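You operate a simulated robot arm through the tools that you are given. There is no shell and no other tool.

You are at the controls of a simulated robot arm. One attempt, no reset.

Task
Put the brass letter in the CAPS drawer and the grey block in the QUADS drawer.
Fine: both from the bare bench; letter standing in the groove, the green slider pushed up against it; both drawers shut. Set down upright: brass letter, grey block.
Where things are to end (x, y in the base frame): brass letter within 0.04 m of [0.97, 0.48]; grey block within 0.06 m of [0.61, 0.85].
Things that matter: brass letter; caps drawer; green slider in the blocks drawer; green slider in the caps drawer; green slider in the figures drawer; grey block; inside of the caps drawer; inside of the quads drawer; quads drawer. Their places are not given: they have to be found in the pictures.

It is judged by the outcome, as a careful person would: the job done as asked, and still so three seconds after it is handed in. It fails if anything else is knocked over, pushed out of place, dropped, spilled or broken. Lids that push on must go on centred and level and be pressed home; caps that screw on are set level and turned clockwise until they are tight.

Robot
A 7-joint arm with a two-finger parallel gripper, fixed in place. Base frame: the origin is on the floor under the middle of its stand, x ahead of it, y to its left, z up; the work surface is at about z = 0.935. Readings come in m, degrees, newtons and seconds.
It reaches about 1.247 m from its shoulder. Its first joint turns from -132.0 to 132.0 degrees. Payload 3.91 kg.
The tool frame sits at the grasp point between the pads (the TCP): z along the fingers, y along the line on which they close. The tips reach 0.03 m beyond it. Largest opening 0.11 m; finger width 0.02, thickness 0.01; the body of the gripper, 0.048 by 0.112 m, starts 0.055 m behind the TCP.
Orientation is told as [roll, pitch, yaw] about the base's x, y, z axes, in that order, counted from this pose: with the fingers straight down and closing along the base's y, the tool's x points along the base's -x, its y along +y and its z along -z.

Tools
- The arm moves only by the tool drive_tool. Its argument "rows" is a list that holds one entry, the list of rows, each a list of 7 numbers: the turn, a rotation vector about the tool's x, y, z in degrees, then the shift along the tool's x, y, z in m, then the opening, from 0 (shut) to 1 (fully open). In form: [[[wx, wy, wz, tx, ty, tz, gripper], ...]]. A call has 1 to 20 rows; each row shifts and turns the commanded pose from where the row before left it, along the tool's axes as they then stand. Each row takes 0.2 s and may step no farther than 0.05 m and 8.6 degrees from the row before; otherwise, or with a gripper value out of range, the whole call is refused. Where a pose cannot be reached the arm comes as near as it can. A force on the tool above 40 N (or 10 N above the force at the start of the call, whichever is more), or a blocked arm, ends the call early, and 0.2 s more pass. The fingers move at their own pace (about 0.108 m/s each) and stop on an object; they squeeze with about 38 N. The grip force told is the motor's: it shows also when the fingers shut on nothing. Time passes only in rows, and 0.2 s behind the last, so rows that do not move let the fingers close. The reply holds the time, the measured pose of the TCP, the force on the tool along the base axes, the opening and the grip force, in the units named above and with some noise, with the torque about the TCP (base axes, N m) and any sound that the robot's microphone picked up.
- Cameras (640 x 400 px; columns grow to the right, rows downward): "scene" is fixed at [0.2187, -0.6495, 1.669]; the picture's right is [0.93, -0.38, 0.00], its down [-0.13, -0.32, -0.94] and it looks along [0.36, 0.87, -0.34] (base axes); focal length 342 px, centre (320, 200). "wrist" rides on the gripper at [0.072, 0.017, -0.103] in the tool frame; the picture's right is [-0.23, 0.97, 0.00], its down [-0.76, -0.18, -0.62] and it looks along [-0.61, -0.14, 0.78] (tool axes); focal length 222 px, centre (320, 200).
- grab_frame(camera): a new picture of that camera. No time passes.
- locate(camera, pixels): for up to 12 pixels [column, row] of the newest picture of that camera ("zoom" is the newest enlarged one), the place [x, y, z] in the base frame of the surface seen there, good to about 0.002 m. No time passes.
- zoom(camera, box): a new picture of the part [left, top, right, bottom] of that camera's present view, enlarged. No time passes.
- hand_in(): hands the job in; it is judged then, once.

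Open the gripper and draw the arm clear of the work before you hand the job in, unless the task says otherwise.

The tools are called after "Request:" as a command line: name --argument value ..., lists and objects as JSON in quotes. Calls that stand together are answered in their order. drive_tool: Moves the arm, as the interface text tells. Its arguments: {"type":"object","properties":{"rows":{"type":"array","items":{"type":"array","items":{"type":"array","items":{"type":"number"}}}}},"required":["rows"]} The other tools are called the same way: grab_frame (camera) takes a picture; locate (camera, pixels) gives the place of the surface under pixels of a picture; zoom (camera, box) takes an enlarged picture of a part of a camera's view; hand_in () hands the job in.

At the start:

```text
time: 0.0
tcp_pos: [0.4838, 0.5409, 1.3205]
orientation: [0.1, 0.0, 0.0]
force: [-1.5, 0.0, -0.1]
moment: [0.0, -0.02, 0.05]
width: 0.1099
grasp_force: 0.0
```

scene: 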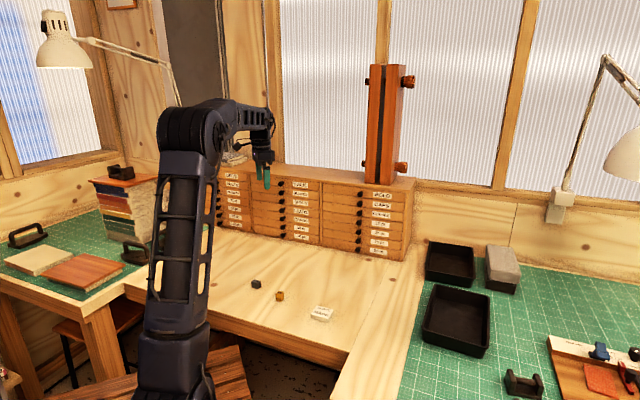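
wrist: 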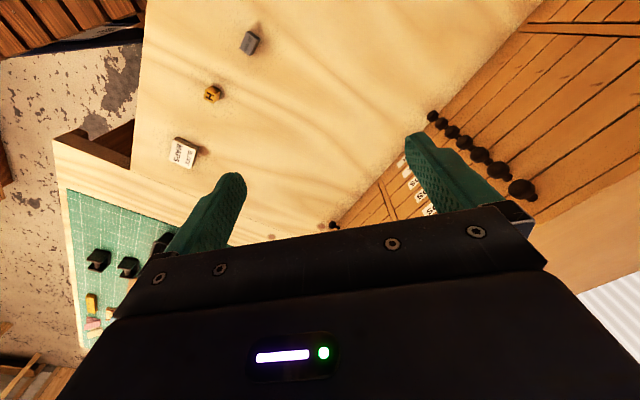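

The scene shows a bench with a type cabinet of small drawers, a grey block near (256,284), a brass letter near (280,296), and a card near (320,314). I'll zoom in on the cabinet and on the bench items.

Request:
zoom --camera "scene" --box '[200, 150, 420, 270]'

Request:
zoom --camera "wrist" --box '[140, 10, 340, 180]'

```text
2.91 times, centred on (310, 210) of scene
```

zoom: 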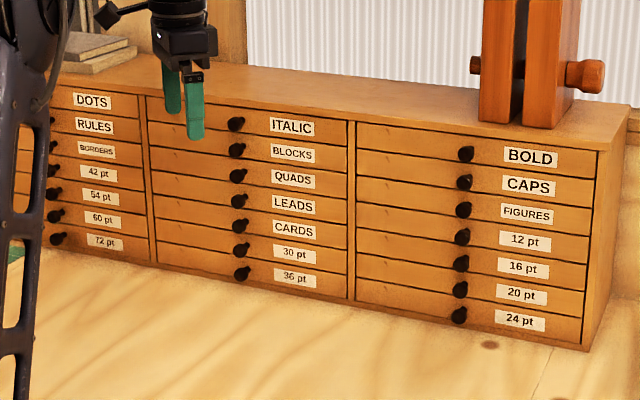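

```text
2.35 times, centred on (240, 95) of wrist
```

zoom: 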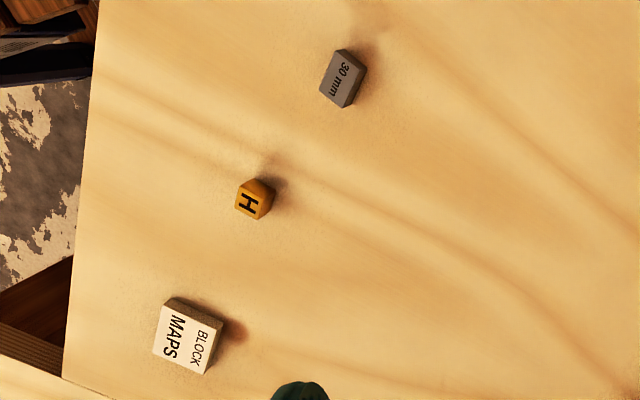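

The CAPS drawer is second in the right column (knob around scene (359,204)) and QUADS is third in the middle column (knob around (282,202)). I'll zoom closer on each and locate points.

Request:
zoom --camera "scene" --box '[320, 180, 416, 240]'

Request:
locate --camera "zoom" --pixels '[[260, 100], [260, 160], [260, 220]]'

Request:
locate --camera "wrist" --pixels '[[251, 42], [212, 94], [184, 152], [431, 116], [442, 125], [453, 132], [466, 143], [480, 156], [497, 170], [521, 190], [333, 225]]'

```text
6.67 times, centred on (368, 210) of scene
```

zoom: 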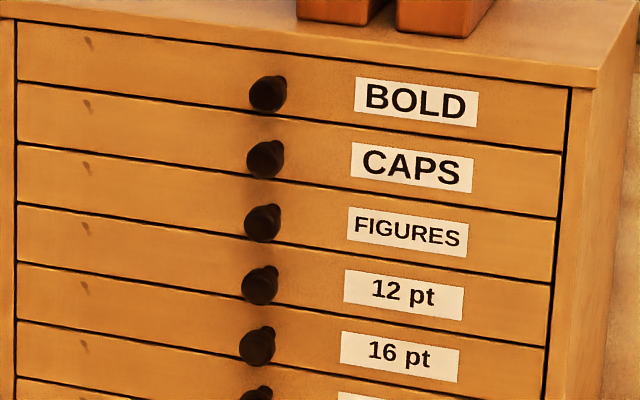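

```text
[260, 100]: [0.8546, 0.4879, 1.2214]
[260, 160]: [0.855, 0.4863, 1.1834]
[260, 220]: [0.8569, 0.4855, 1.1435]
```

```text
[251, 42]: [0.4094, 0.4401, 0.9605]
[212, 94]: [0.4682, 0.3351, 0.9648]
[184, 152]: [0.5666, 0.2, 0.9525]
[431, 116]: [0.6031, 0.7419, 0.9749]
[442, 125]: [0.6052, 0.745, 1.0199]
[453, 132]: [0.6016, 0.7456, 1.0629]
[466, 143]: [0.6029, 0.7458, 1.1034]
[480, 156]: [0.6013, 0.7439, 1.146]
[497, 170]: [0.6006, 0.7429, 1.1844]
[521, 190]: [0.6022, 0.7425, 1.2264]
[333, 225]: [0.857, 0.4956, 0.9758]
```

The knobs of the right column lie around (0.855,0.487) and those of the middle column around (0.602,0.744), so the front runs at about 45° to the base axes. I'll look closer at the loose items and at the middle column.

Request:
zoom --camera "scene" --box '[236, 265, 348, 335]'

Request:
zoom --camera "wrist" --box '[190, 20, 280, 110]'

Request:
locate --camera "zoom" --pixels '[[320, 200], [200, 300]]'

```text
5.71 times, centred on (292, 300) of scene
```

zoom: 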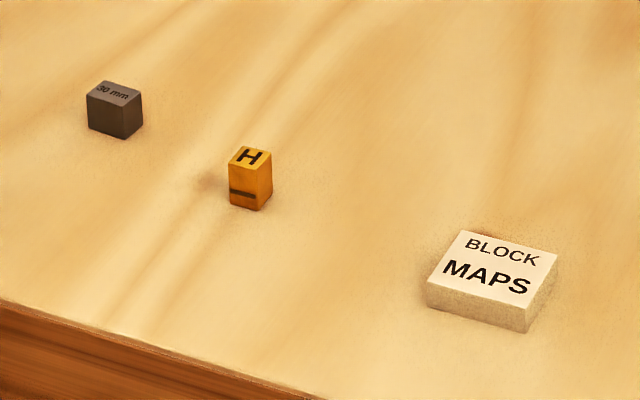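

```text
4.44 times, centred on (235, 65) of wrist
```

zoom: 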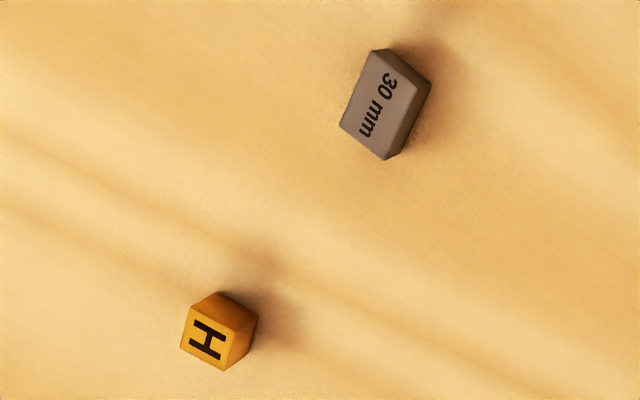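

```text
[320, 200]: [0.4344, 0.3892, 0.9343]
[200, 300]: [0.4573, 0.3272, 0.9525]
```

I'll locate the corners of the letter's and block's top faces in this wrist zoom, around (180–257, 292–370) and (340–432, 48–160).

Request:
locate --camera "zoom" --pixels '[[194, 307], [183, 346], [222, 368], [234, 330], [208, 338], [374, 53], [342, 125], [384, 157], [415, 92], [379, 105], [428, 84], [256, 318]]'

Request:
zoom --camera "scene" --box '[245, 175, 325, 245]'

```text
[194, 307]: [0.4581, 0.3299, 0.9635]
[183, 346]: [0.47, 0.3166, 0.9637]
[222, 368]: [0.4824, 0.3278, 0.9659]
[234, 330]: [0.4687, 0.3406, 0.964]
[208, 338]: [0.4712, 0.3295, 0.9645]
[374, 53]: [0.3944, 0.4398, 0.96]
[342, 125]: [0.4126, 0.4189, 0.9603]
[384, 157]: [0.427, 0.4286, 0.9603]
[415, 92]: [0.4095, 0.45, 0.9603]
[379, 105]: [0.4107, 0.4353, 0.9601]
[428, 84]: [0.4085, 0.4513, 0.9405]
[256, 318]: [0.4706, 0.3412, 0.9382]
```

```text
5.71 times, centred on (285, 210) of scene
```

zoom: 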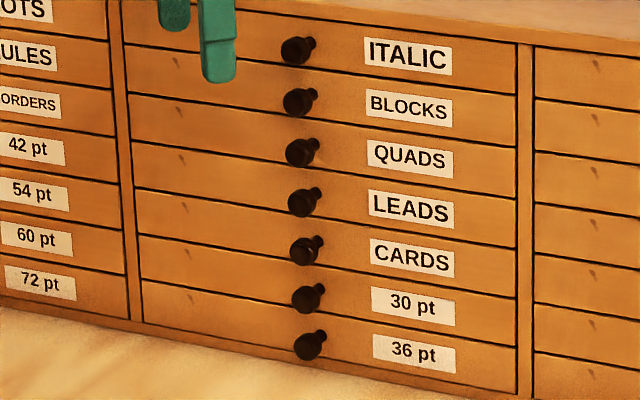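

I'll measure the face plane and the knobs' depth on the middle column now, using the face at (200,150), (500,180), label (410,157), and knob (298,152)/(314,144).

Request:
locate --camera "zoom" --pixels '[[150, 120], [250, 140], [410, 157], [500, 175], [298, 152], [314, 144], [340, 146], [298, 102], [290, 162], [500, 220], [140, 165], [570, 100]]'

Request:
zoom --camera "scene" --box '[345, 185, 385, 225]'

Request:
locate --camera "scene" --pixels '[[330, 193], [390, 207], [340, 203], [402, 215], [300, 172], [400, 188], [320, 170], [415, 178], [260, 160], [380, 178], [350, 170], [290, 165]]'

```text
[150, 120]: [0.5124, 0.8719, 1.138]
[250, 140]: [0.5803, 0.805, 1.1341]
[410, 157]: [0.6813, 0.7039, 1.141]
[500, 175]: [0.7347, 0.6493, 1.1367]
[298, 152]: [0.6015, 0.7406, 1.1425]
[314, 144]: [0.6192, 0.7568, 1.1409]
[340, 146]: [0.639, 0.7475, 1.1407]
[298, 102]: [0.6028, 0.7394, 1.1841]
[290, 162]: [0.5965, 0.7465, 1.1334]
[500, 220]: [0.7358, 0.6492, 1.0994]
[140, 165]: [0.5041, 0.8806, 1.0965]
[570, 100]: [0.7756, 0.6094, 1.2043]
```

```text
10.00 times, centred on (365, 205) of scene
```

zoom: 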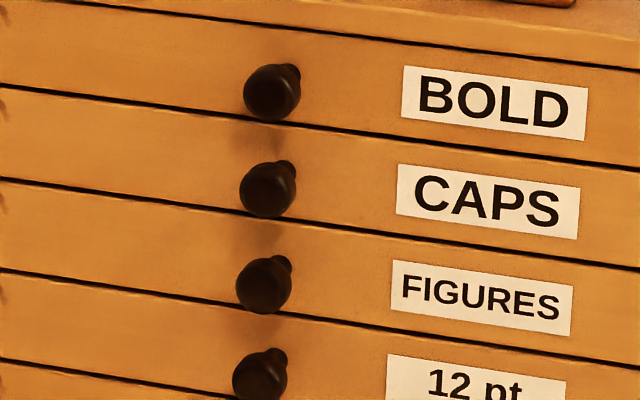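

```text
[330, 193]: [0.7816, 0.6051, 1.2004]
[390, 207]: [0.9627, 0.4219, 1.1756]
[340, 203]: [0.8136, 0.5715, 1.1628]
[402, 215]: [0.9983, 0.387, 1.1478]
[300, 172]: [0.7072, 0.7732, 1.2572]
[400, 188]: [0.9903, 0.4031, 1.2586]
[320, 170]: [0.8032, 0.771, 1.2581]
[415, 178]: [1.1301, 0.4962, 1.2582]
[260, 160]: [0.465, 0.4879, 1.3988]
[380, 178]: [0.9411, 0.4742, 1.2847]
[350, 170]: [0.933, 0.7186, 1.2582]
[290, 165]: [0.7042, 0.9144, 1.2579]
```

The face is the plane x+y≈1.3845 (exactly 45°), and the knob balls stick out about 3 cm, with CAPS at (0.855,0.487,1.184) and QUADS at (0.602,0.742,1.143). First I turn the gripper 45° in yaw so its closing axis runs parallel to the cabinet front.

Request:
drive_tool --rows '[[[0, 0, -7.5, 0, 0, 0, 1], [0, 0, -7.5, 0, 0, 0, 1], [0, 0, -7.5, 0, 0, 0, 1], [0, 0, -7.5, 0, 0, 0, 1], [0, 0, -7.5, 0, 0, 0, 1], [0, 0, -7.5, 0, 0, 0, 1]]]'

```text
time: 1.4
tcp_pos: [0.4835, 0.5419, 1.3212]
orientation: [-0.1, 0.0, 45.0]
force: [0.6, -0.2, 0.1]
moment: [-0.01, 0.0, -0.01]
width: 0.1101
grasp_force: 0.0
```

Yaw is 45° and the reading is clean. Now I tilt the gripper to horizontal, pointing at the cabinet, while sliding sideways toward the CAPS knob's line at a safe distance from the face.

Request:
drive_tool --rows '[[[0, -7.5, 0, 0, -0.025, 0, 1], [0, -7.5, 0, 0, -0.025, 0, 1], [0, -7.5, 0, 0, -0.025, 0, 1], [0, -7.5, 0, 0, -0.025, 0, 1], [0, -7.5, 0, 0, -0.025, 0, 1], [0, -7.5, 0, 0, -0.025, 0, 1], [0, -7.5, 0, 0, -0.025, 0, 1], [0, -7.5, 0, 0, -0.025, 0, 1], [0, -7.5, 0, 0, -0.025, 0, 1], [0, -7.5, 0, 0, -0.025, 0, 1], [0, -7.5, 0, 0, -0.025, 0, 1], [0, -7.5, 0, 0, -0.025, 0, 1]]]'

```text
time: 4.0
tcp_pos: [0.6859, 0.3392, 1.3239]
orientation: [-5.5, -86.1, 50.0]
force: [-0.8, 0.4, 0.5]
moment: [-0.04, 0.01, -0.11]
width: 0.11
grasp_force: 0.0
out of reach, approached as far as the arm can: row 9
```

The arm nearly reached the horizontal pose (row 9 was at its limit that close in). I'll move forward and down toward the knob, where there should be more room, and check the readings.

Request:
drive_tool --rows '[[[0, 0, 0, 0.02, 0, 0.02, 1], [0, 0, 0, 0.02, 0, 0.02, 1], [0, 0, 0, 0.02, 0, 0.02, 1], [0, 0, 0, 0.02, 0, 0.02, 1], [0, 0, 0, 0.02, 0, 0.01, 1], [0, 0, 0, 0.02, 0, 0.01, 1], [0, 0, 0, 0.02, 0, 0.0, 1]]]'

Request:
grab_frame --camera "scene"

Request:
grab_frame --camera "wrist"

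```text
time: 5.6
tcp_pos: [0.7519, 0.3998, 1.1766]
orientation: [-5.4, -86.1, 49.9]
force: [-0.4, -0.5, 0.5]
moment: [0.0, 0.04, 0.0]
width: 0.1098
grasp_force: 0.1
```

```text
taken
```

scene: 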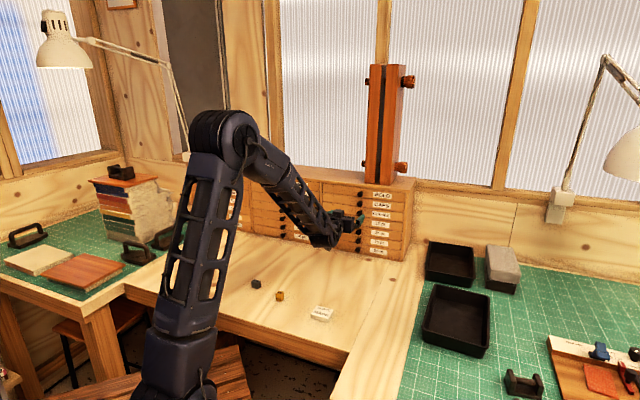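

```text
taken
```

wrist: 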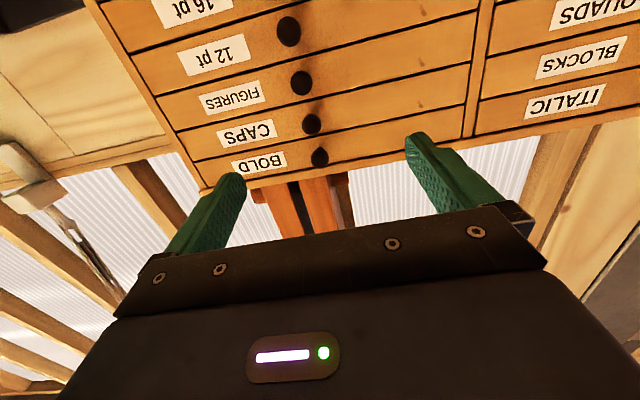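

The gripper is nearly horizontal (about 4° down), facing the right column; the wrist view (upside-down) shows the CAPS knob at (311,124). I'll locate the knobs from here for accuracy.

Request:
locate --camera "wrist" --pixels '[[311, 124], [320, 157], [301, 83], [303, 124], [319, 124], [311, 114], [311, 133]]'

Request:
zoom --camera "wrist" --box '[180, 60, 440, 200]'

```text
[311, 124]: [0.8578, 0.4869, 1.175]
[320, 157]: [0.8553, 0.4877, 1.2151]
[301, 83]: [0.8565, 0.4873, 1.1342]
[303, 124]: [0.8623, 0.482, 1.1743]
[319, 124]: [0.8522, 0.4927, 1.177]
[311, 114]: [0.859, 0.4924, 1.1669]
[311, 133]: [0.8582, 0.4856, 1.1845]
```

```text
2.46 times, centred on (310, 130) of wrist
```

zoom: 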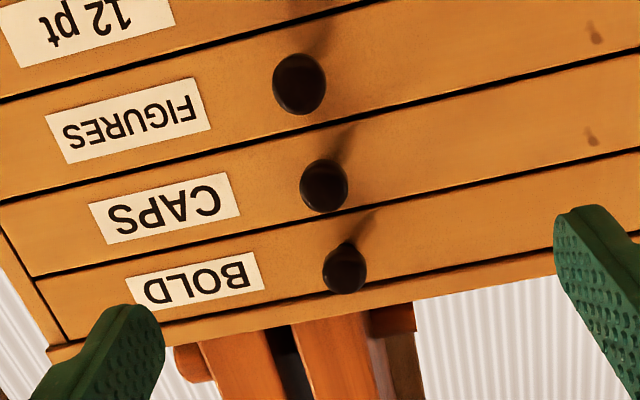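

The CAPS ball centre works out at about (0.862,0.492,1.180). I'll align with it and advance until the fingertips are just short of the face, straddling the knob with the fingers open.

Request:
drive_tool --rows '[[[0, 0, 0, -0.0066, -0.0056, 0.02, 1], [0, 0, 0, -0.0066, -0.0056, 0.02, 1], [0, 0, 0, 0, 0, 0.025, 1], [0, 0, 0, 0, 0, 0.025, 1], [0, 0, 0, 0, 0, 0.016, 1], [0, 0, 0, 0, 0, 0.01, 1], [0, 0, 0, 0, 0, 0.007, 1], [0, 0, 0, 0, 0, 0, 1]]]'

Request:
grab_frame --camera "wrist"

Request:
zoom --camera "scene" --box '[300, 170, 420, 270]'

```text
time: 7.4
tcp_pos: [0.8474, 0.4793, 1.1808]
orientation: [-5.2, -86.0, 49.7]
force: [-0.4, -0.5, 0.1]
moment: [-0.02, -0.01, -0.02]
width: 0.1101
grasp_force: 0.0
```

```text
taken
```

wrist: 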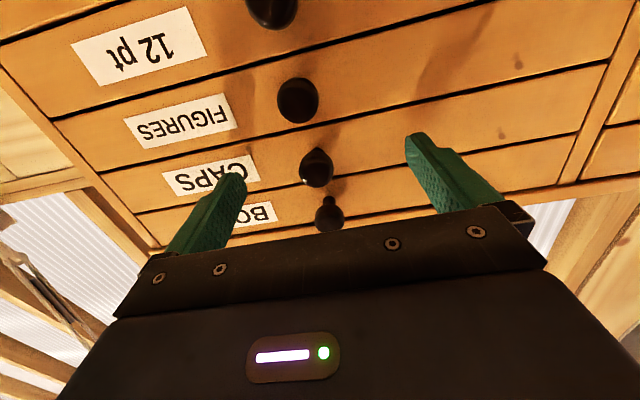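

```text
4.00 times, centred on (360, 220) of scene
```

zoom: 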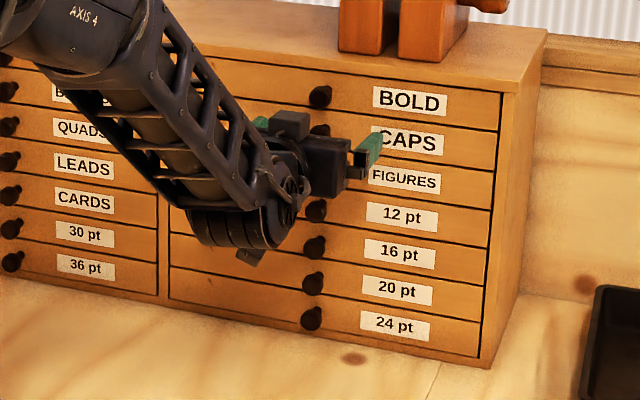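

The fingers straddle the CAPS knob, which sits between the tips in the wrist view at (316,167). I close on it.

Request:
drive_tool --rows '[[[0, 0, 0, 0, 0, 0, 0.5], [0, 0, 0, 0, 0, 0, 0.1], [0, 0, 0, 0, 0, 0, 0.1], [0, 0, 0, 0, 0, 0, 0.1], [0, 0, 0, 0, 0, 0, 0.1]]]'

Request:
grab_frame --camera "wrist"

```text
time: 8.6
tcp_pos: [0.8483, 0.4775, 1.1815]
orientation: [-5.0, -86.0, 49.2]
force: [12.2, -11.3, 1.4]
moment: [-0.1, -0.03, -0.43]
width: 0.0213
grasp_force: 44.9
```

```text
taken
```

wrist: 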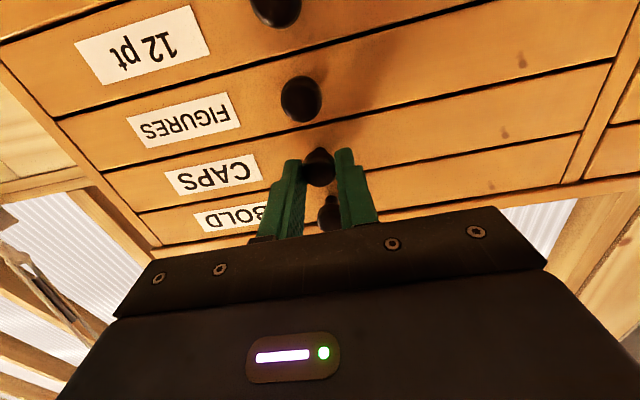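

The grip on the knob is firm (width 0.021, 45 N), with a small sideways load that I relieve by shifting about 2 mm. Then I pull the drawer slowly straight out.

Request:
drive_tool --rows '[[[0, 0, 0, 0, -0.0018, 0, 0.1], [0, 0, 0, 0.0007, -0.0001, -0.01, 0.1], [0, 0, 0, 0.0007, -0.0001, -0.01, 0.1], [0, 0, 0, 0.0007, -0.0001, -0.01, 0.1], [0, 0, 0, 0.0007, -0.0001, -0.01, 0.1]]]'

Request:
grab_frame --camera "wrist"

```text
time: 9.8
tcp_pos: [0.8199, 0.4479, 1.1809]
orientation: [-5.2, -86.0, 49.6]
force: [8.2, -7.7, -2.2]
moment: [-0.71, 0.62, -0.34]
width: 0.0212
grasp_force: 44.9
```

```text
taken
```

wrist: 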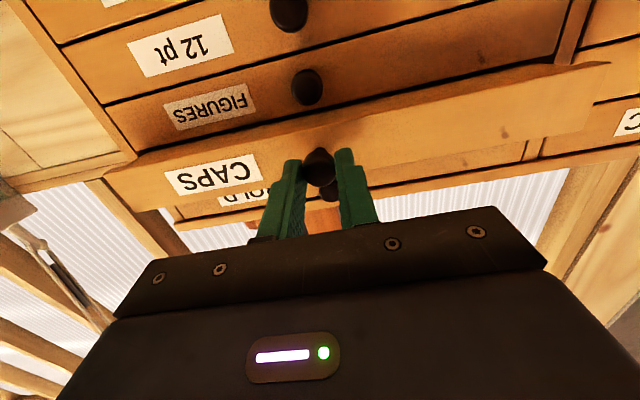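

The CAPS drawer is sliding out (4 cm so far). I continue pulling.

Request:
drive_tool --rows '[[[0, 0, 0, 0.0009, -0.0005, -0.013, 0.1], [0, 0, 0, 0.0009, -0.0001, -0.013, 0.1], [0, 0, 0, 0.0009, -0.0001, -0.013, 0.1], [0, 0, 0, 0.0009, -0.0001, -0.013, 0.1], [0, 0, 0, 0.0009, -0.0001, -0.013, 0.1], [0, 0, 0, 0.0009, -0.0001, -0.013, 0.1], [0, 0, 0, 0.0009, -0.0001, -0.013, 0.1], [0, 0, 0, 0.0009, -0.0001, -0.013, 0.1]]]'

Request:
grab_frame --camera "scene"

```text
time: 11.6
tcp_pos: [0.7497, 0.38, 1.1816]
orientation: [-4.9, -86.2, 49.5]
force: [23.1, 17.9, -8.0]
moment: [-0.43, 0.46, -0.09]
width: 0.0212
grasp_force: 44.9
stopped in row 8: the force on the tool passed its limit at 43 N (the readings are from after the stop); the commanded pose is now the measured one
```

```text
taken
```

scene: 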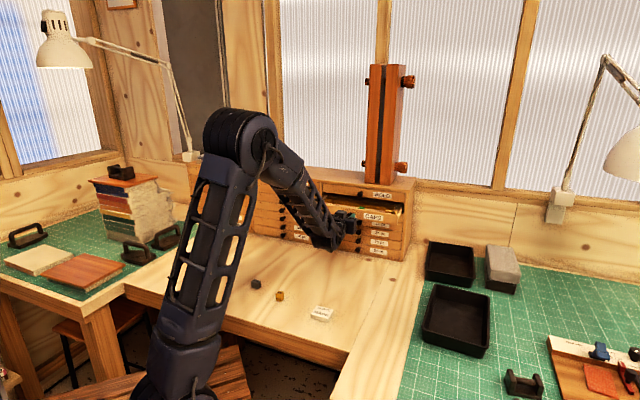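

The drawer hit its stop after about 14 cm of travel, so it is fully open. I'll zoom in on its inside before releasing.

Request:
zoom --camera "scene" --box '[310, 180, 420, 250]'

```text
5.71 times, centred on (365, 215) of scene
```

zoom: 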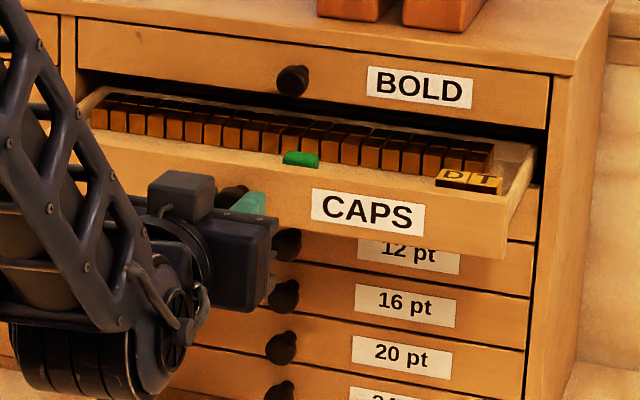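

The front groove holds "D" and "T" at its right end, with the green slider farther left, and a fixed row of type sits behind. I open the fingers to let go of the knob and retreat straight back.

Request:
drive_tool --rows '[[[0, 0, 0, 0, 0, 0, 0.6], [0, 0, 0, 0, 0, 0, 0.6], [0, 0, 0, 0, 0, 0, 0.6], [0, 0, 0, 0, 0, -0.02, 0.6], [0, 0, 0, 0, 0, -0.025, 0.6], [0, 0, 0, 0, 0, -0.025, 0.6]]]'

Request:
grab_frame --camera "scene"

```text
time: 13.0
tcp_pos: [0.7011, 0.3295, 1.1852]
orientation: [-5.5, -86.1, 50.1]
force: [0.8, -0.1, -0.9]
moment: [0.0, -0.02, 0.01]
width: 0.0662
grasp_force: 0.1
```

```text
taken
```

scene: 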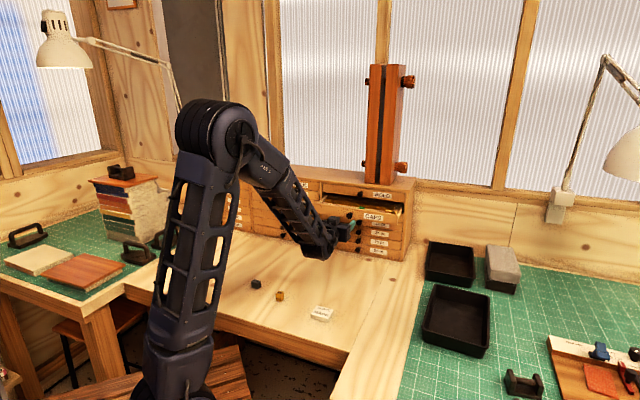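

The drawer stays open. I rise and tilt the gripper back to pointing straight down, which will also give the wrist camera a view into the drawer.

Request:
drive_tool --rows '[[[0, 0, 0, -0.04, 0, 0, 0.6], [0, 0, 0, -0.04, 0, 0, 0.6], [0, 0, 0, -0.04, 0, 0, 0.6], [0, 0, 0, -0.03, 0, 0, 0.6], [0, 7.8, 0, 0, 0, 0, 0.6], [0, 7.8, 0, 0, 0, 0, 0.6], [0, 7.8, 0, 0, 0, 0, 0.6], [0, 7.8, 0, 0, 0, 0, 0.6], [0, 7.8, 0, 0, 0, 0, 0.6], [0, 7.8, 0, 0, 0, 0, 0.6], [0, 7.8, 0, 0, 0, 0, 0.6], [0, 7.8, 0, 0, 0, 0, 0.6], [0, 7.8, 0, 0, 0, 0, 0.6], [0, 7.8, 0, 0, 0, 0, 0.6], [0, 7.8, 0, 0, 0, 0, 0.6], [0, 0, 0, 0, 0, 0, 0.6]]]'

Request:
grab_frame --camera "wrist"

Request:
zoom --camera "scene" --box '[310, 180, 420, 250]'

```text
time: 16.4
tcp_pos: [0.7044, 0.3429, 1.3334]
orientation: [0.4, -7.8, 46.1]
force: [-0.6, 0.6, 0.3]
moment: [0.0, -0.03, 0.0]
width: 0.066
grasp_force: 0.0
out of reach, approached as far as the arm can: row 7, 8, 11
```

```text
taken
```

wrist: 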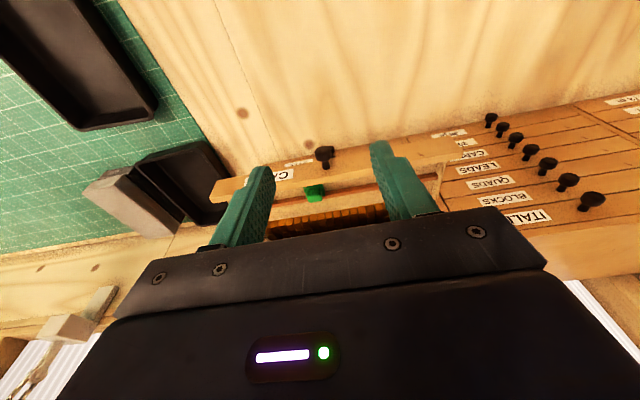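

```text
5.71 times, centred on (365, 215) of scene
```

zoom: 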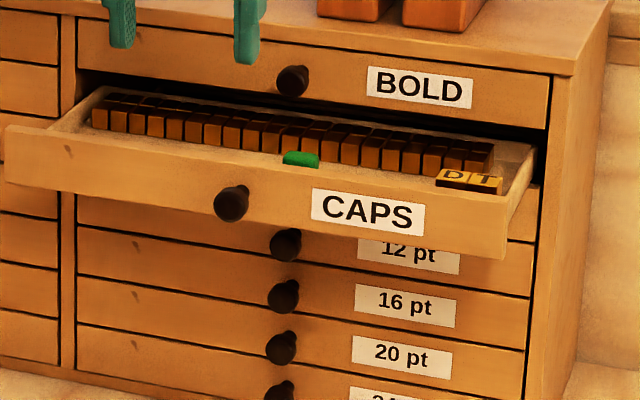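

I can now see the slider at zoom (300,159), "D" at (452,177) and "T" at (484,183). I'll locate these and the surrounding parts.

Request:
locate --camera "zoom" --pixels '[[300, 159], [285, 158], [317, 161], [440, 176], [452, 179], [468, 182], [484, 184], [500, 186], [400, 170], [517, 170], [380, 145], [260, 165]]'

Request:
zoom --camera "scene" --box '[355, 195, 407, 228]'

```text
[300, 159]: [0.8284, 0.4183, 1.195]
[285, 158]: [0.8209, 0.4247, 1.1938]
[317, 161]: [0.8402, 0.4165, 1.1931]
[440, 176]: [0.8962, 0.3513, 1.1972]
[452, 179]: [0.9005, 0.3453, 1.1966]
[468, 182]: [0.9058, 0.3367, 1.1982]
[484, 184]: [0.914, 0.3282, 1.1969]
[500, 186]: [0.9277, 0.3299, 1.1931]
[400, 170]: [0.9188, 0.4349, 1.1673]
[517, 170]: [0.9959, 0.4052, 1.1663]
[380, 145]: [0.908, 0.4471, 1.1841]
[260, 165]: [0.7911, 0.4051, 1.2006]
```

```text
12.12 times, centred on (381, 212) of scene
```

zoom: 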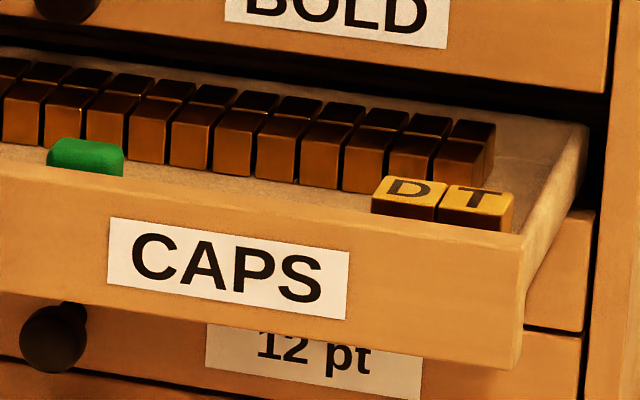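

The groove row ("D","T") sits with tops at z≈1.197, and the slider is at about t=0.29 along the front. I'll straighten the gripper to vertical and move over so the wrist camera sees the groove from above, opening the fingers wide to clear the view.

Request:
drive_tool --rows '[[[0, 4, 0.5, 0, 0, 0, 1], [0, 3.8, 0.6, 0, 0, 0, 1], [0, 0, 0, -0.02, -0.015, 0, 1], [0, 0, 0, -0.02, -0.015, 0, 1], [0, 0, 0, -0.02, -0.015, 0, 1], [0, 0, 0, -0.02, -0.015, 0, 1]]]'

Request:
grab_frame --camera "wrist"

```text
time: 17.8
tcp_pos: [0.8044, 0.3592, 1.3347]
orientation: [0.6, 0.0, 45.1]
force: [-1.1, 0.2, 0.5]
moment: [0.03, -0.06, 0.02]
width: 0.1098
grasp_force: 0.2
```

```text
taken
```

wrist: 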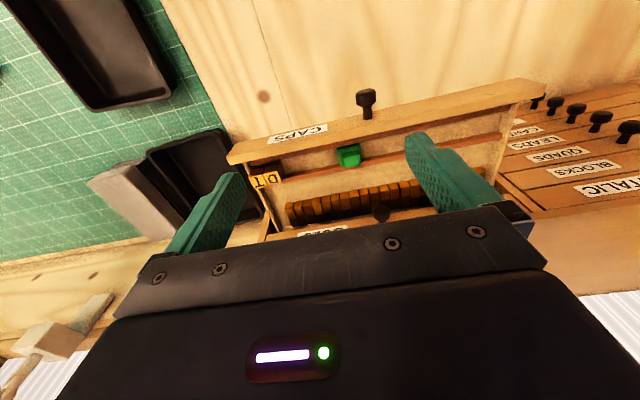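

Now the groove with "T", "D" and the green slider is visible from above; I'll zoom in on it.

Request:
zoom --camera "wrist" --box '[220, 110, 420, 230]'

Request:
zoom --camera "wrist" --box '[235, 130, 375, 220]'

Request:
locate --camera "zoom" --pixels '[[145, 215], [108, 232], [188, 222], [185, 170], [160, 195], [250, 205], [250, 180], [300, 225], [480, 90], [520, 130], [400, 160], [350, 130]]'

```text
3.20 times, centred on (320, 170) of wrist
```

zoom: 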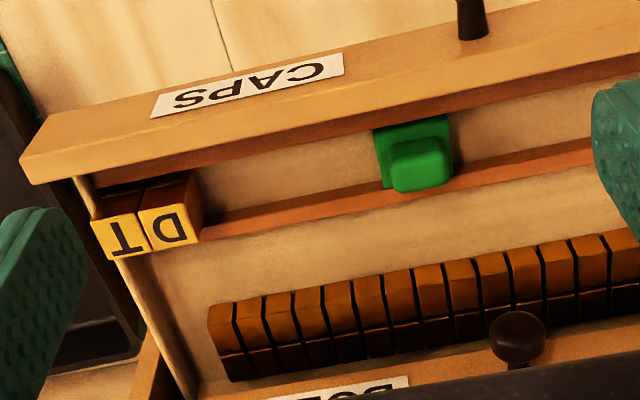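

```text
4.44 times, centred on (305, 175) of wrist
```

zoom: 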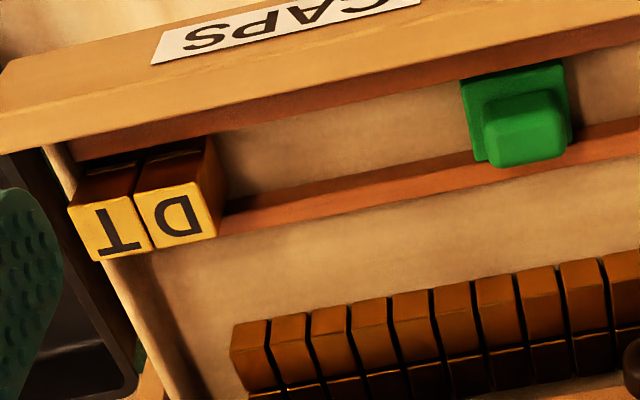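

```text
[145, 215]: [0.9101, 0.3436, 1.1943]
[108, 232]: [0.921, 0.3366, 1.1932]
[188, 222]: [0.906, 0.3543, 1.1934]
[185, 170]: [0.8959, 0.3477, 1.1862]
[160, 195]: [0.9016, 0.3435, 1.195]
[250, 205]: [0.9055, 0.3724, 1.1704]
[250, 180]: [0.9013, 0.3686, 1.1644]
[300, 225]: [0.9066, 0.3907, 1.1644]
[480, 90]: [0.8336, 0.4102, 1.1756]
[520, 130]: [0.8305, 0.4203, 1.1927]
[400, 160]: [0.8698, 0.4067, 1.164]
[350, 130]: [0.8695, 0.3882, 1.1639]
```

The groove lies between the drawer's front wall and a low red rail; the slider sits in it. I'll measure the letters, rail, wall, and slider more exactly in this zoom.

Request:
locate --camera "zoom" --pixels '[[137, 199], [203, 183], [215, 233], [154, 246], [70, 209], [92, 258], [300, 188], [300, 198], [300, 212], [300, 150], [300, 120], [300, 105]]'

Request:
locate --camera "zoom" --pixels '[[466, 90], [560, 64], [480, 158], [570, 138], [490, 115], [545, 95], [500, 160], [565, 150], [525, 100], [525, 145], [400, 135], [620, 110]]'

```text
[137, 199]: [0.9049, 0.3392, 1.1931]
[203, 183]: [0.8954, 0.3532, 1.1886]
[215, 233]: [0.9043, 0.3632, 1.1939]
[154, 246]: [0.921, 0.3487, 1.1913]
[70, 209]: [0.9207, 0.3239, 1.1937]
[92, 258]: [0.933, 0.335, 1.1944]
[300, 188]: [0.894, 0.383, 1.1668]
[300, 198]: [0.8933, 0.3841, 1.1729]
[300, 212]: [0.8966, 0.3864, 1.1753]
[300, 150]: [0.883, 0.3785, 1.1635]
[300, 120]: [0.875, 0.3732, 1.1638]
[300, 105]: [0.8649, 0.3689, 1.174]
```

```text
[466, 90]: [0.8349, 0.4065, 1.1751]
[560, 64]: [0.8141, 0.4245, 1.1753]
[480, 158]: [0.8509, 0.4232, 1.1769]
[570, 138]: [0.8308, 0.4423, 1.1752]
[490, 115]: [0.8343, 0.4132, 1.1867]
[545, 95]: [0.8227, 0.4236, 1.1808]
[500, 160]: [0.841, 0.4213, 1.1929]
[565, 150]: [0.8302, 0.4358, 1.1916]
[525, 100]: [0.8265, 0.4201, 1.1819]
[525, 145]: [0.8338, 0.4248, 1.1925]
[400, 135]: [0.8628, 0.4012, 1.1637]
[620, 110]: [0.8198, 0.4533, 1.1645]
```

The geometry is clear: groove floor z≈1.164, letters' front-to-back centre at s≈0.888 (s=(x+y)/√2), D's free side at t≈0.383 (t=(x−y)/√2), slider spanning t 0.275–0.303. The letter on the bench is already aligned at 45°, so I go and hover over it at (0.470,0.329).

Request:
drive_tool --rows '[[[0, 0, 0, 0.04, 0.02, 0, 1], [0, 0, 0, 0.04, 0.02, 0, 1], [0, 0, 0, 0.04, 0.02, 0, 1], [0, 0, 0, 0.04, 0.02, 0, 1], [0, 0, 0, 0.0245, 0.0337, 0.02, 0.6], [0, 0, 0, 0.0245, 0.0337, 0.02, 0.6], [0, 0, 0, 0.0245, 0.0337, 0.02, 0.6], [0, 0, 0, 0.0245, 0.0337, 0.02, 0.6], [0, 0, 0, 0, 0, 0.04, 0.6], [0, 0, 0, 0, 0, 0.04, 0.6], [0, 0, 0, 0, 0, 0.04, 0.6]]]'

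Request:
grab_frame --camera "wrist"

Request:
grab_frame --camera "scene"

```text
time: 20.2
tcp_pos: [0.4667, 0.3267, 1.1372]
orientation: [0.5, 0.1, 45.0]
force: [0.3, 0.9, -0.1]
moment: [-0.01, 0.01, -0.02]
width: 0.066
grasp_force: 0.0
```

```text
taken
```

wrist: 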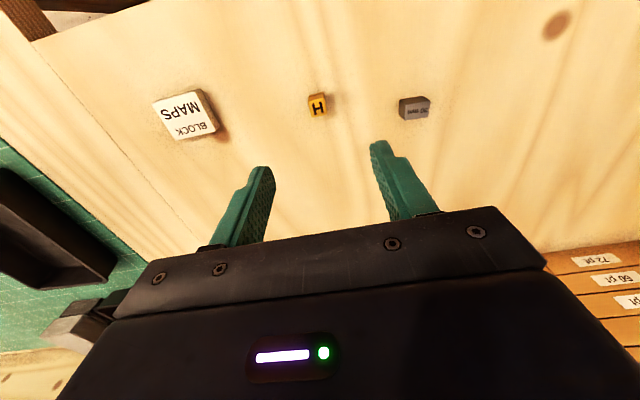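

```text
taken
```

scene: 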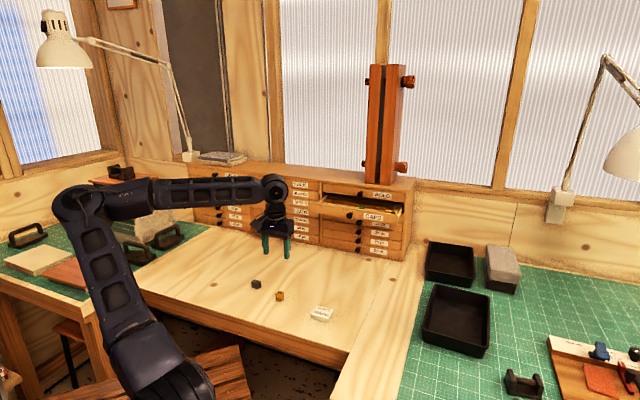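

I'm above the letter, which shows between the fingers at wrist (318,105). I'll zoom and measure its top corners and the grey block's for accurate grasps.

Request:
zoom --camera "wrist" --box '[290, 80, 450, 135]'

Request:
zoom --camera "wrist" --box '[298, 86, 338, 126]'

Request:
locate --camera "wrist" --pixels '[[318, 107], [312, 112], [324, 112], [413, 110], [405, 115], [425, 112], [308, 95], [326, 95], [311, 102], [324, 102]]'

```text
4.00 times, centred on (370, 108) of wrist
```

zoom: 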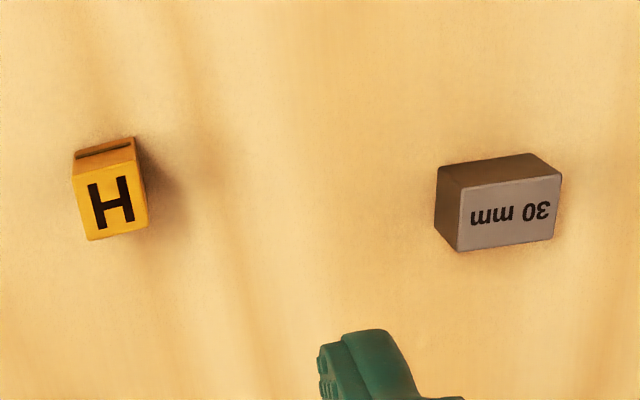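

```text
10.00 times, centred on (318, 106) of wrist
```

zoom: 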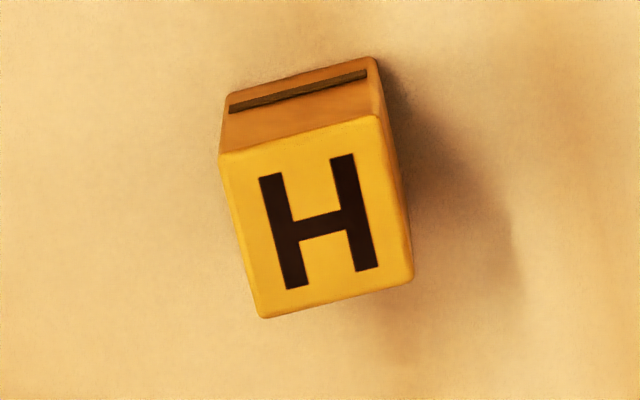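

```text
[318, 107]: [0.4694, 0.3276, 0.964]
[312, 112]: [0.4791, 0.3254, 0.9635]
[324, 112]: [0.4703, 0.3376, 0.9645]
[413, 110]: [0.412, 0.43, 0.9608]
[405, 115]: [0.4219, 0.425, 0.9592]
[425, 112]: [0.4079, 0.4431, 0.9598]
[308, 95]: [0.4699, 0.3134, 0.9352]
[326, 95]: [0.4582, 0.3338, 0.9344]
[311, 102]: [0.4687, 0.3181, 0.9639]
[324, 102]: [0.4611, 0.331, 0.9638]
```

I'll locate the letter's top corners in this 10× zoom at (224,160), (374,121), (409,275), (264,314).

Request:
locate --camera "zoom" --pixels '[[226, 161], [373, 122], [408, 272], [265, 312], [318, 218], [232, 100], [368, 62], [395, 150]]'

Request:
zoom --camera "wrist" --box '[393, 87, 439, 127]'

```text
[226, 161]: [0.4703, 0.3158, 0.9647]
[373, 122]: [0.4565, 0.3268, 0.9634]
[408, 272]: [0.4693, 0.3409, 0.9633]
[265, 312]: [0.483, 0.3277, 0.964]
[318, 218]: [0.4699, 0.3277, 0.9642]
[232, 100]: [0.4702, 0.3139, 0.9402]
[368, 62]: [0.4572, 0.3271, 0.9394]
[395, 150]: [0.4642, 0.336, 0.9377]
```

```text
10.00 times, centred on (416, 107) of wrist
```

zoom: 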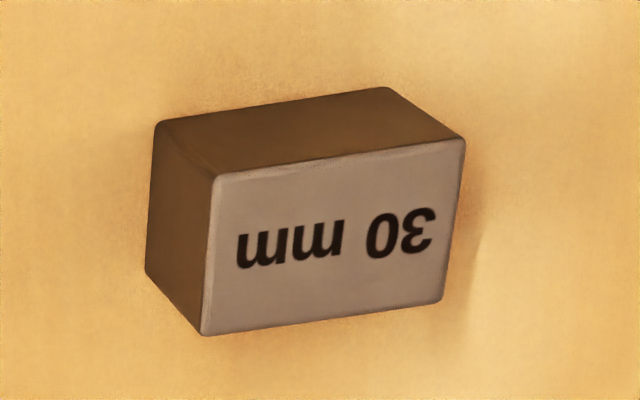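

The letter's centre is (0.470,0.328), about 18 mm square and 30 mm tall. I centre over it and descend so the fingertips come to about 15 mm above the bench, gripping its upper half only.

Request:
drive_tool --rows '[[[0, 0, 0, -0.003, -0.0014, 0.03, 0.6], [0, 0, 0, 0, 0, 0.04, 0.6], [0, 0, 0, 0, 0, 0.04, 0.6], [0, 0, 0, 0, 0, 0.025, 0.5], [0, 0, 0, 0, 0, 0.0155, 0.5], [0, 0, 0, 0, 0, 0.0067, 0.5], [0, 0, 0, 0, 0, 0, 0.5]]]'

Request:
grab_frame --camera "wrist"

```text
time: 21.8
tcp_pos: [0.4682, 0.3296, 0.9778]
orientation: [0.5, 0.1, 45.0]
force: [-0.6, 0.1, 0.4]
moment: [0.0, -0.03, 0.01]
width: 0.0548
grasp_force: 0.1
```

```text
taken
```

wrist: 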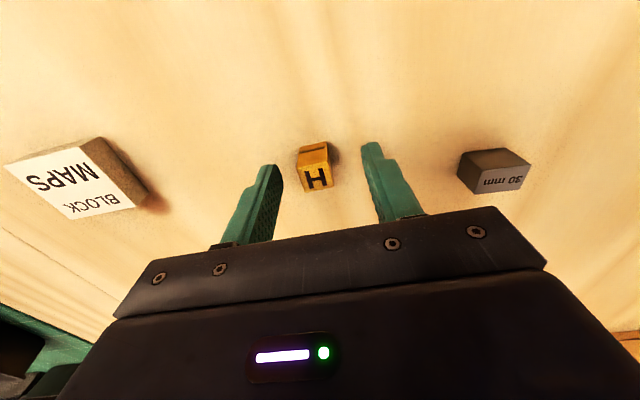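

The letter is between the fingers, but I'm about 2 mm off sideways and slightly low. I correct, then close gently.

Request:
drive_tool --rows '[[[0, 0, 0, 0, -0.0022, -0.003, 0.5], [0, 0, 0, 0, 0, 0, 0.5], [0, 0, 0, 0, 0, 0, 0.3], [0, 0, 0, 0, 0, 0, 0.2], [0, 0, 0, 0, 0, 0, 0.1], [0, 0, 0, 0, 0, 0, 0.1]]]'

Request:
zoom --camera "wrist" --box '[260, 110, 400, 220]'

```text
time: 23.2
tcp_pos: [0.4702, 0.3273, 0.9802]
orientation: [0.5, 0.2, 45.0]
force: [0.6, -1.3, 3.4]
moment: [-0.04, -0.07, 0.01]
width: 0.019
grasp_force: 38.0
```

```text
3.64 times, centred on (330, 165) of wrist
```

zoom: 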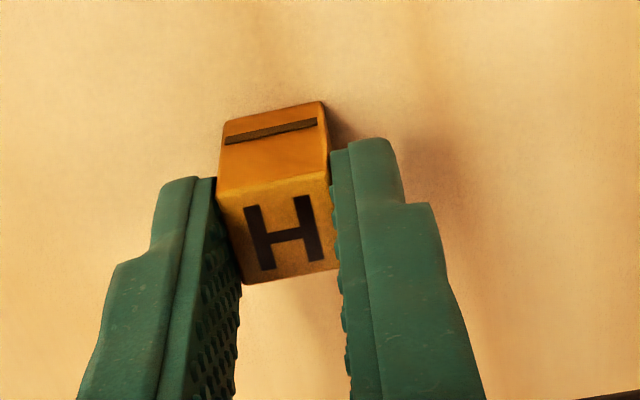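

The letter is held (width 0.019, 38 N). I lift it straight up and carry it high to just in front of the drawer groove.

Request:
drive_tool --rows '[[[0, 0, 0, 0, 0, -0.02, 0.1], [0, 0, 0, 0, 0, -0.04, 0.1], [0, 0, 0, 0, 0, -0.045, 0.1], [0, 0, 0, 0, 0, -0.045, 0.1], [0, 0, 0, 0, 0, -0.045, 0.1], [0, 0, 0, 0, 0, -0.045, 0.1], [0, 0, 0, 0, 0, -0.04, 0.1], [0, 0, 0, -0.035, -0.0311, -0.008, 0.1], [0, 0, 0, -0.035, -0.0311, -0.008, 0.1], [0, 0, 0, -0.035, -0.0311, -0.008, 0.1], [0, 0, 0, -0.035, -0.0311, -0.008, 0.1], [0, 0, 0, -0.035, -0.0311, -0.008, 0.1], [0, 0, 0, -0.035, -0.0311, -0.008, 0.1], [0, 0, 0, -0.035, -0.0311, -0.008, 0.1], [0, 0, 0, -0.035, -0.0311, -0.008, 0.1], [0, 0, 0, 0, 0, 0, 0.1]]]'

Request:
grab_frame --camera "wrist"

Request:
grab_frame --camera "scene"

```text
time: 26.6
tcp_pos: [0.8482, 0.3483, 1.3195]
orientation: [0.6, 0.1, 45.1]
force: [-0.9, -0.2, -0.8]
moment: [0.0, -0.02, -0.04]
width: 0.019
grasp_force: 38.5
```

```text
taken
```

wrist: 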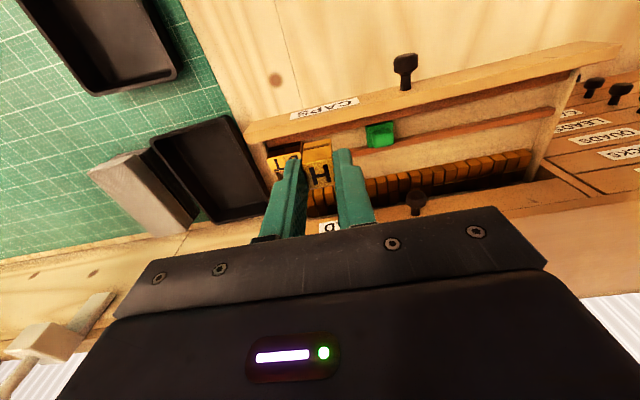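

```text
taken
```

scene: 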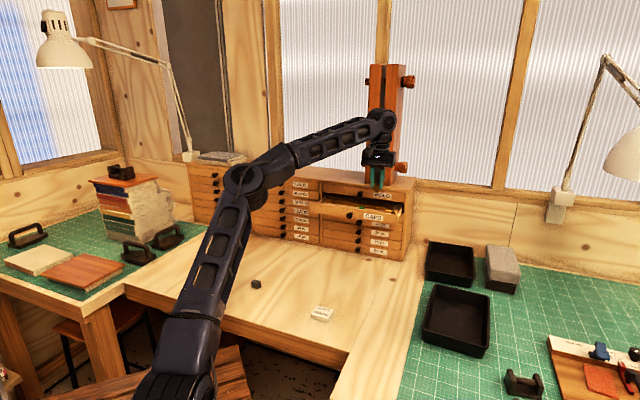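

The letter is hovering just in front of its spot. Before going further I'll check how far forward the wooden stand on top of the cabinet comes.

Request:
locate --camera "scene" --pixels '[[374, 80], [372, 150], [388, 80], [365, 163], [402, 167], [407, 82], [398, 100], [385, 122], [388, 112], [378, 158], [365, 80], [375, 181]]'

Request:
zoom --camera "scene" --box '[340, 60, 430, 240]'

```text
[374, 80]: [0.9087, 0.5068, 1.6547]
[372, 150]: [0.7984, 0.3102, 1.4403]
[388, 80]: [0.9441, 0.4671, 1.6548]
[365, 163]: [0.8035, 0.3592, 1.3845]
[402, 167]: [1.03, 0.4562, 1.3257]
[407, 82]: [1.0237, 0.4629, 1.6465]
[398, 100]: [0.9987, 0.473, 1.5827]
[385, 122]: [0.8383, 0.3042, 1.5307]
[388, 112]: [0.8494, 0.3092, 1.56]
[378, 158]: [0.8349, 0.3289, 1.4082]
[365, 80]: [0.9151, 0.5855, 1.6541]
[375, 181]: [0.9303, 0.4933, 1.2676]
```

```text
2.22 times, centred on (385, 150) of scene
```

zoom: 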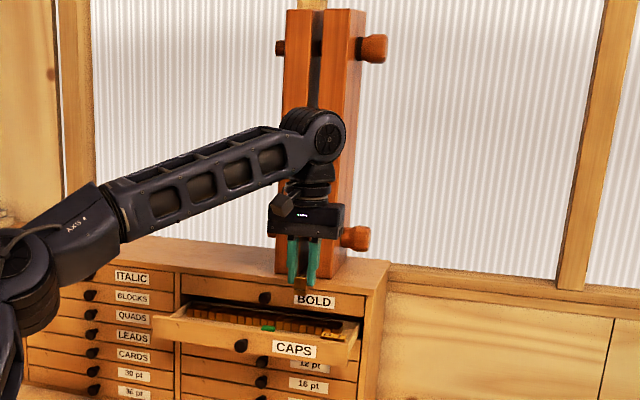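

The stand's front is at s≈0.998, so there's about 5 cm of margin for the wrist. I move the letter over its slot at s=0.888, t=0.350 and check the readings.

Request:
drive_tool --rows '[[[0, 0, 0, -0.015, 0.001, 0, 0.1], [0, 0, 0, -0.015, 0.001, 0, 0.1], [0, 0, 0, -0.012, 0.0015, 0, 0.1], [0, 0, 0, 0, 0, 0.02, 0.1], [0, 0, 0, 0, 0, 0.02, 0.1], [0, 0, 0, 0, 0, 0, 0.1]]]'

Request:
grab_frame --camera "wrist"

```text
time: 28.0
tcp_pos: [0.8757, 0.3812, 1.2817]
orientation: [0.6, 0.1, 45.1]
force: [0.4, 0.6, -0.9]
moment: [0.03, -0.02, -0.05]
width: 0.0187
grasp_force: 37.8
```

```text
taken
```

wrist: 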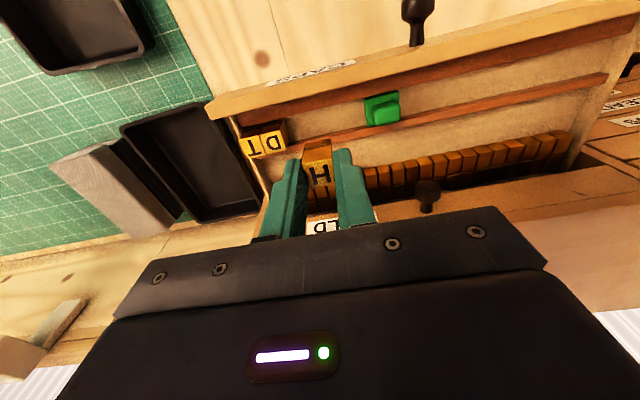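

The position reads s=0.889, t=0.350, z=1.282. I'll re-check D, the rail and the slider from here to be sure of the slot before lowering.

Request:
zoom --camera "wrist" --box '[220, 60, 420, 220]'

Request:
locate --camera "wrist" --pixels '[[265, 144], [283, 129], [287, 145], [340, 116], [340, 125], [340, 130], [340, 133], [380, 108], [368, 100], [398, 96], [385, 124], [330, 97]]'

```text
2.50 times, centred on (320, 140) of wrist
```

zoom: 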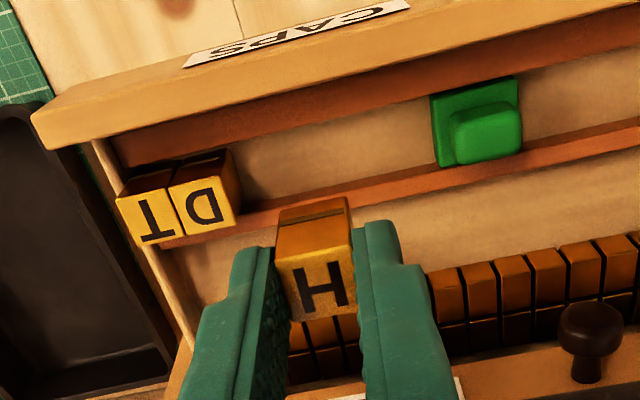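

```text
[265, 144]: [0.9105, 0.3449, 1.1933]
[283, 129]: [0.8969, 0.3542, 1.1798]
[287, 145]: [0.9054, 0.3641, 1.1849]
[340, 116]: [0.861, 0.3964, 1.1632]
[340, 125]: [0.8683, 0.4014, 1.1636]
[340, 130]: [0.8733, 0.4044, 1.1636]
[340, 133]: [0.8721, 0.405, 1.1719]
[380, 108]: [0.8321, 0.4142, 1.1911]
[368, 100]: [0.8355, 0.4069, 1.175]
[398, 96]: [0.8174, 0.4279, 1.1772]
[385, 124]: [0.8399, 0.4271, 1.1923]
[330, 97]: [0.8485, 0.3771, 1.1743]
```

The drawer has not moved; the groove spans s≈0.876–0.903 and the letter (s 0.880–0.897) is centred over it, clear of D. I lower it most of the way.

Request:
drive_tool --rows '[[[0, 0, 0, 0, 0, 0.025, 0.1], [0, 0, 0, 0, 0, 0.02, 0.1], [0, 0, 0, 0, 0, 0.012, 0.1], [0, 0, 0, 0, 0, 0.008, 0.1], [0, 0, 0, 0, 0, 0, 0.1]]]'

Request:
zoom --camera "scene" --box '[345, 180, 415, 235]'

Request:
zoom --camera "wrist" --box '[220, 60, 420, 220]'

```text
time: 29.2
tcp_pos: [0.8725, 0.3801, 1.2157]
orientation: [0.4, 0.2, 44.9]
force: [-0.3, 0.6, -1.6]
moment: [0.0, -0.01, -0.01]
width: 0.0193
grasp_force: 38.0
```

```text
7.27 times, centred on (380, 208) of scene
```

zoom: 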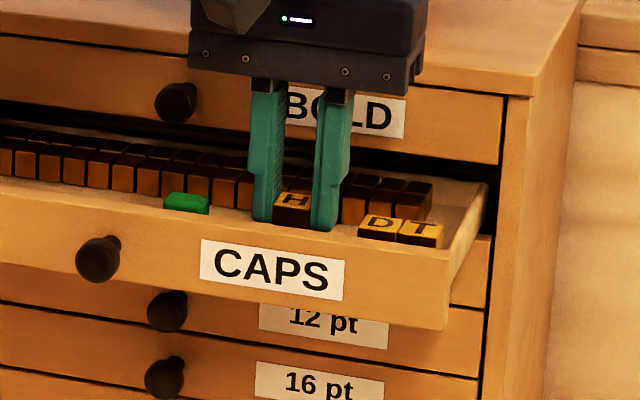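

```text
2.50 times, centred on (320, 140) of wrist
```

zoom: 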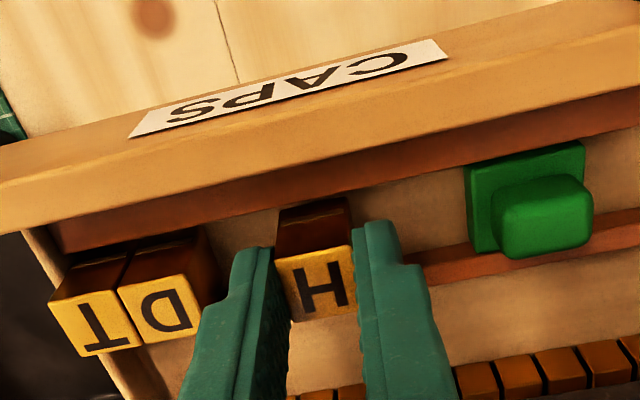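

The letter is in line with D and T, its foot about 6 mm above the groove floor; s drifted 2–3 mm forward, so I shift back that bit and lower in small steps.

Request:
drive_tool --rows '[[[0, 0, 0, -0.0025, 0, 0, 0.1], [0, 0, 0, 0, 0, 0.003, 0.1], [0, 0, 0, 0, 0, 0.002, 0.1], [0, 0, 0, 0, 0, 0, 0.1]]]'

```text
time: 30.2
tcp_pos: [0.8755, 0.3827, 1.2125]
orientation: [0.4, 0.1, 45.0]
force: [0.1, 0.0, -2.2]
moment: [-0.02, -0.02, -0.02]
width: 0.0193
grasp_force: 37.8
```

No contact yet (foot about 3 mm above the floor by calculation). I lower further in 1 mm steps.

Request:
drive_tool --rows '[[[0, 0, 0, 0, 0, 0.001, 0.1], [0, 0, 0, 0, 0, 0.001, 0.1], [0, 0, 0, 0, 0, 0, 0.1]]]'

```text
time: 31.0
tcp_pos: [0.8753, 0.382, 1.2108]
orientation: [0.4, 0.1, 45.0]
force: [0.5, -0.5, 1.7]
moment: [-0.02, 0.03, 0.0]
width: 0.0191
grasp_force: 38.0
```

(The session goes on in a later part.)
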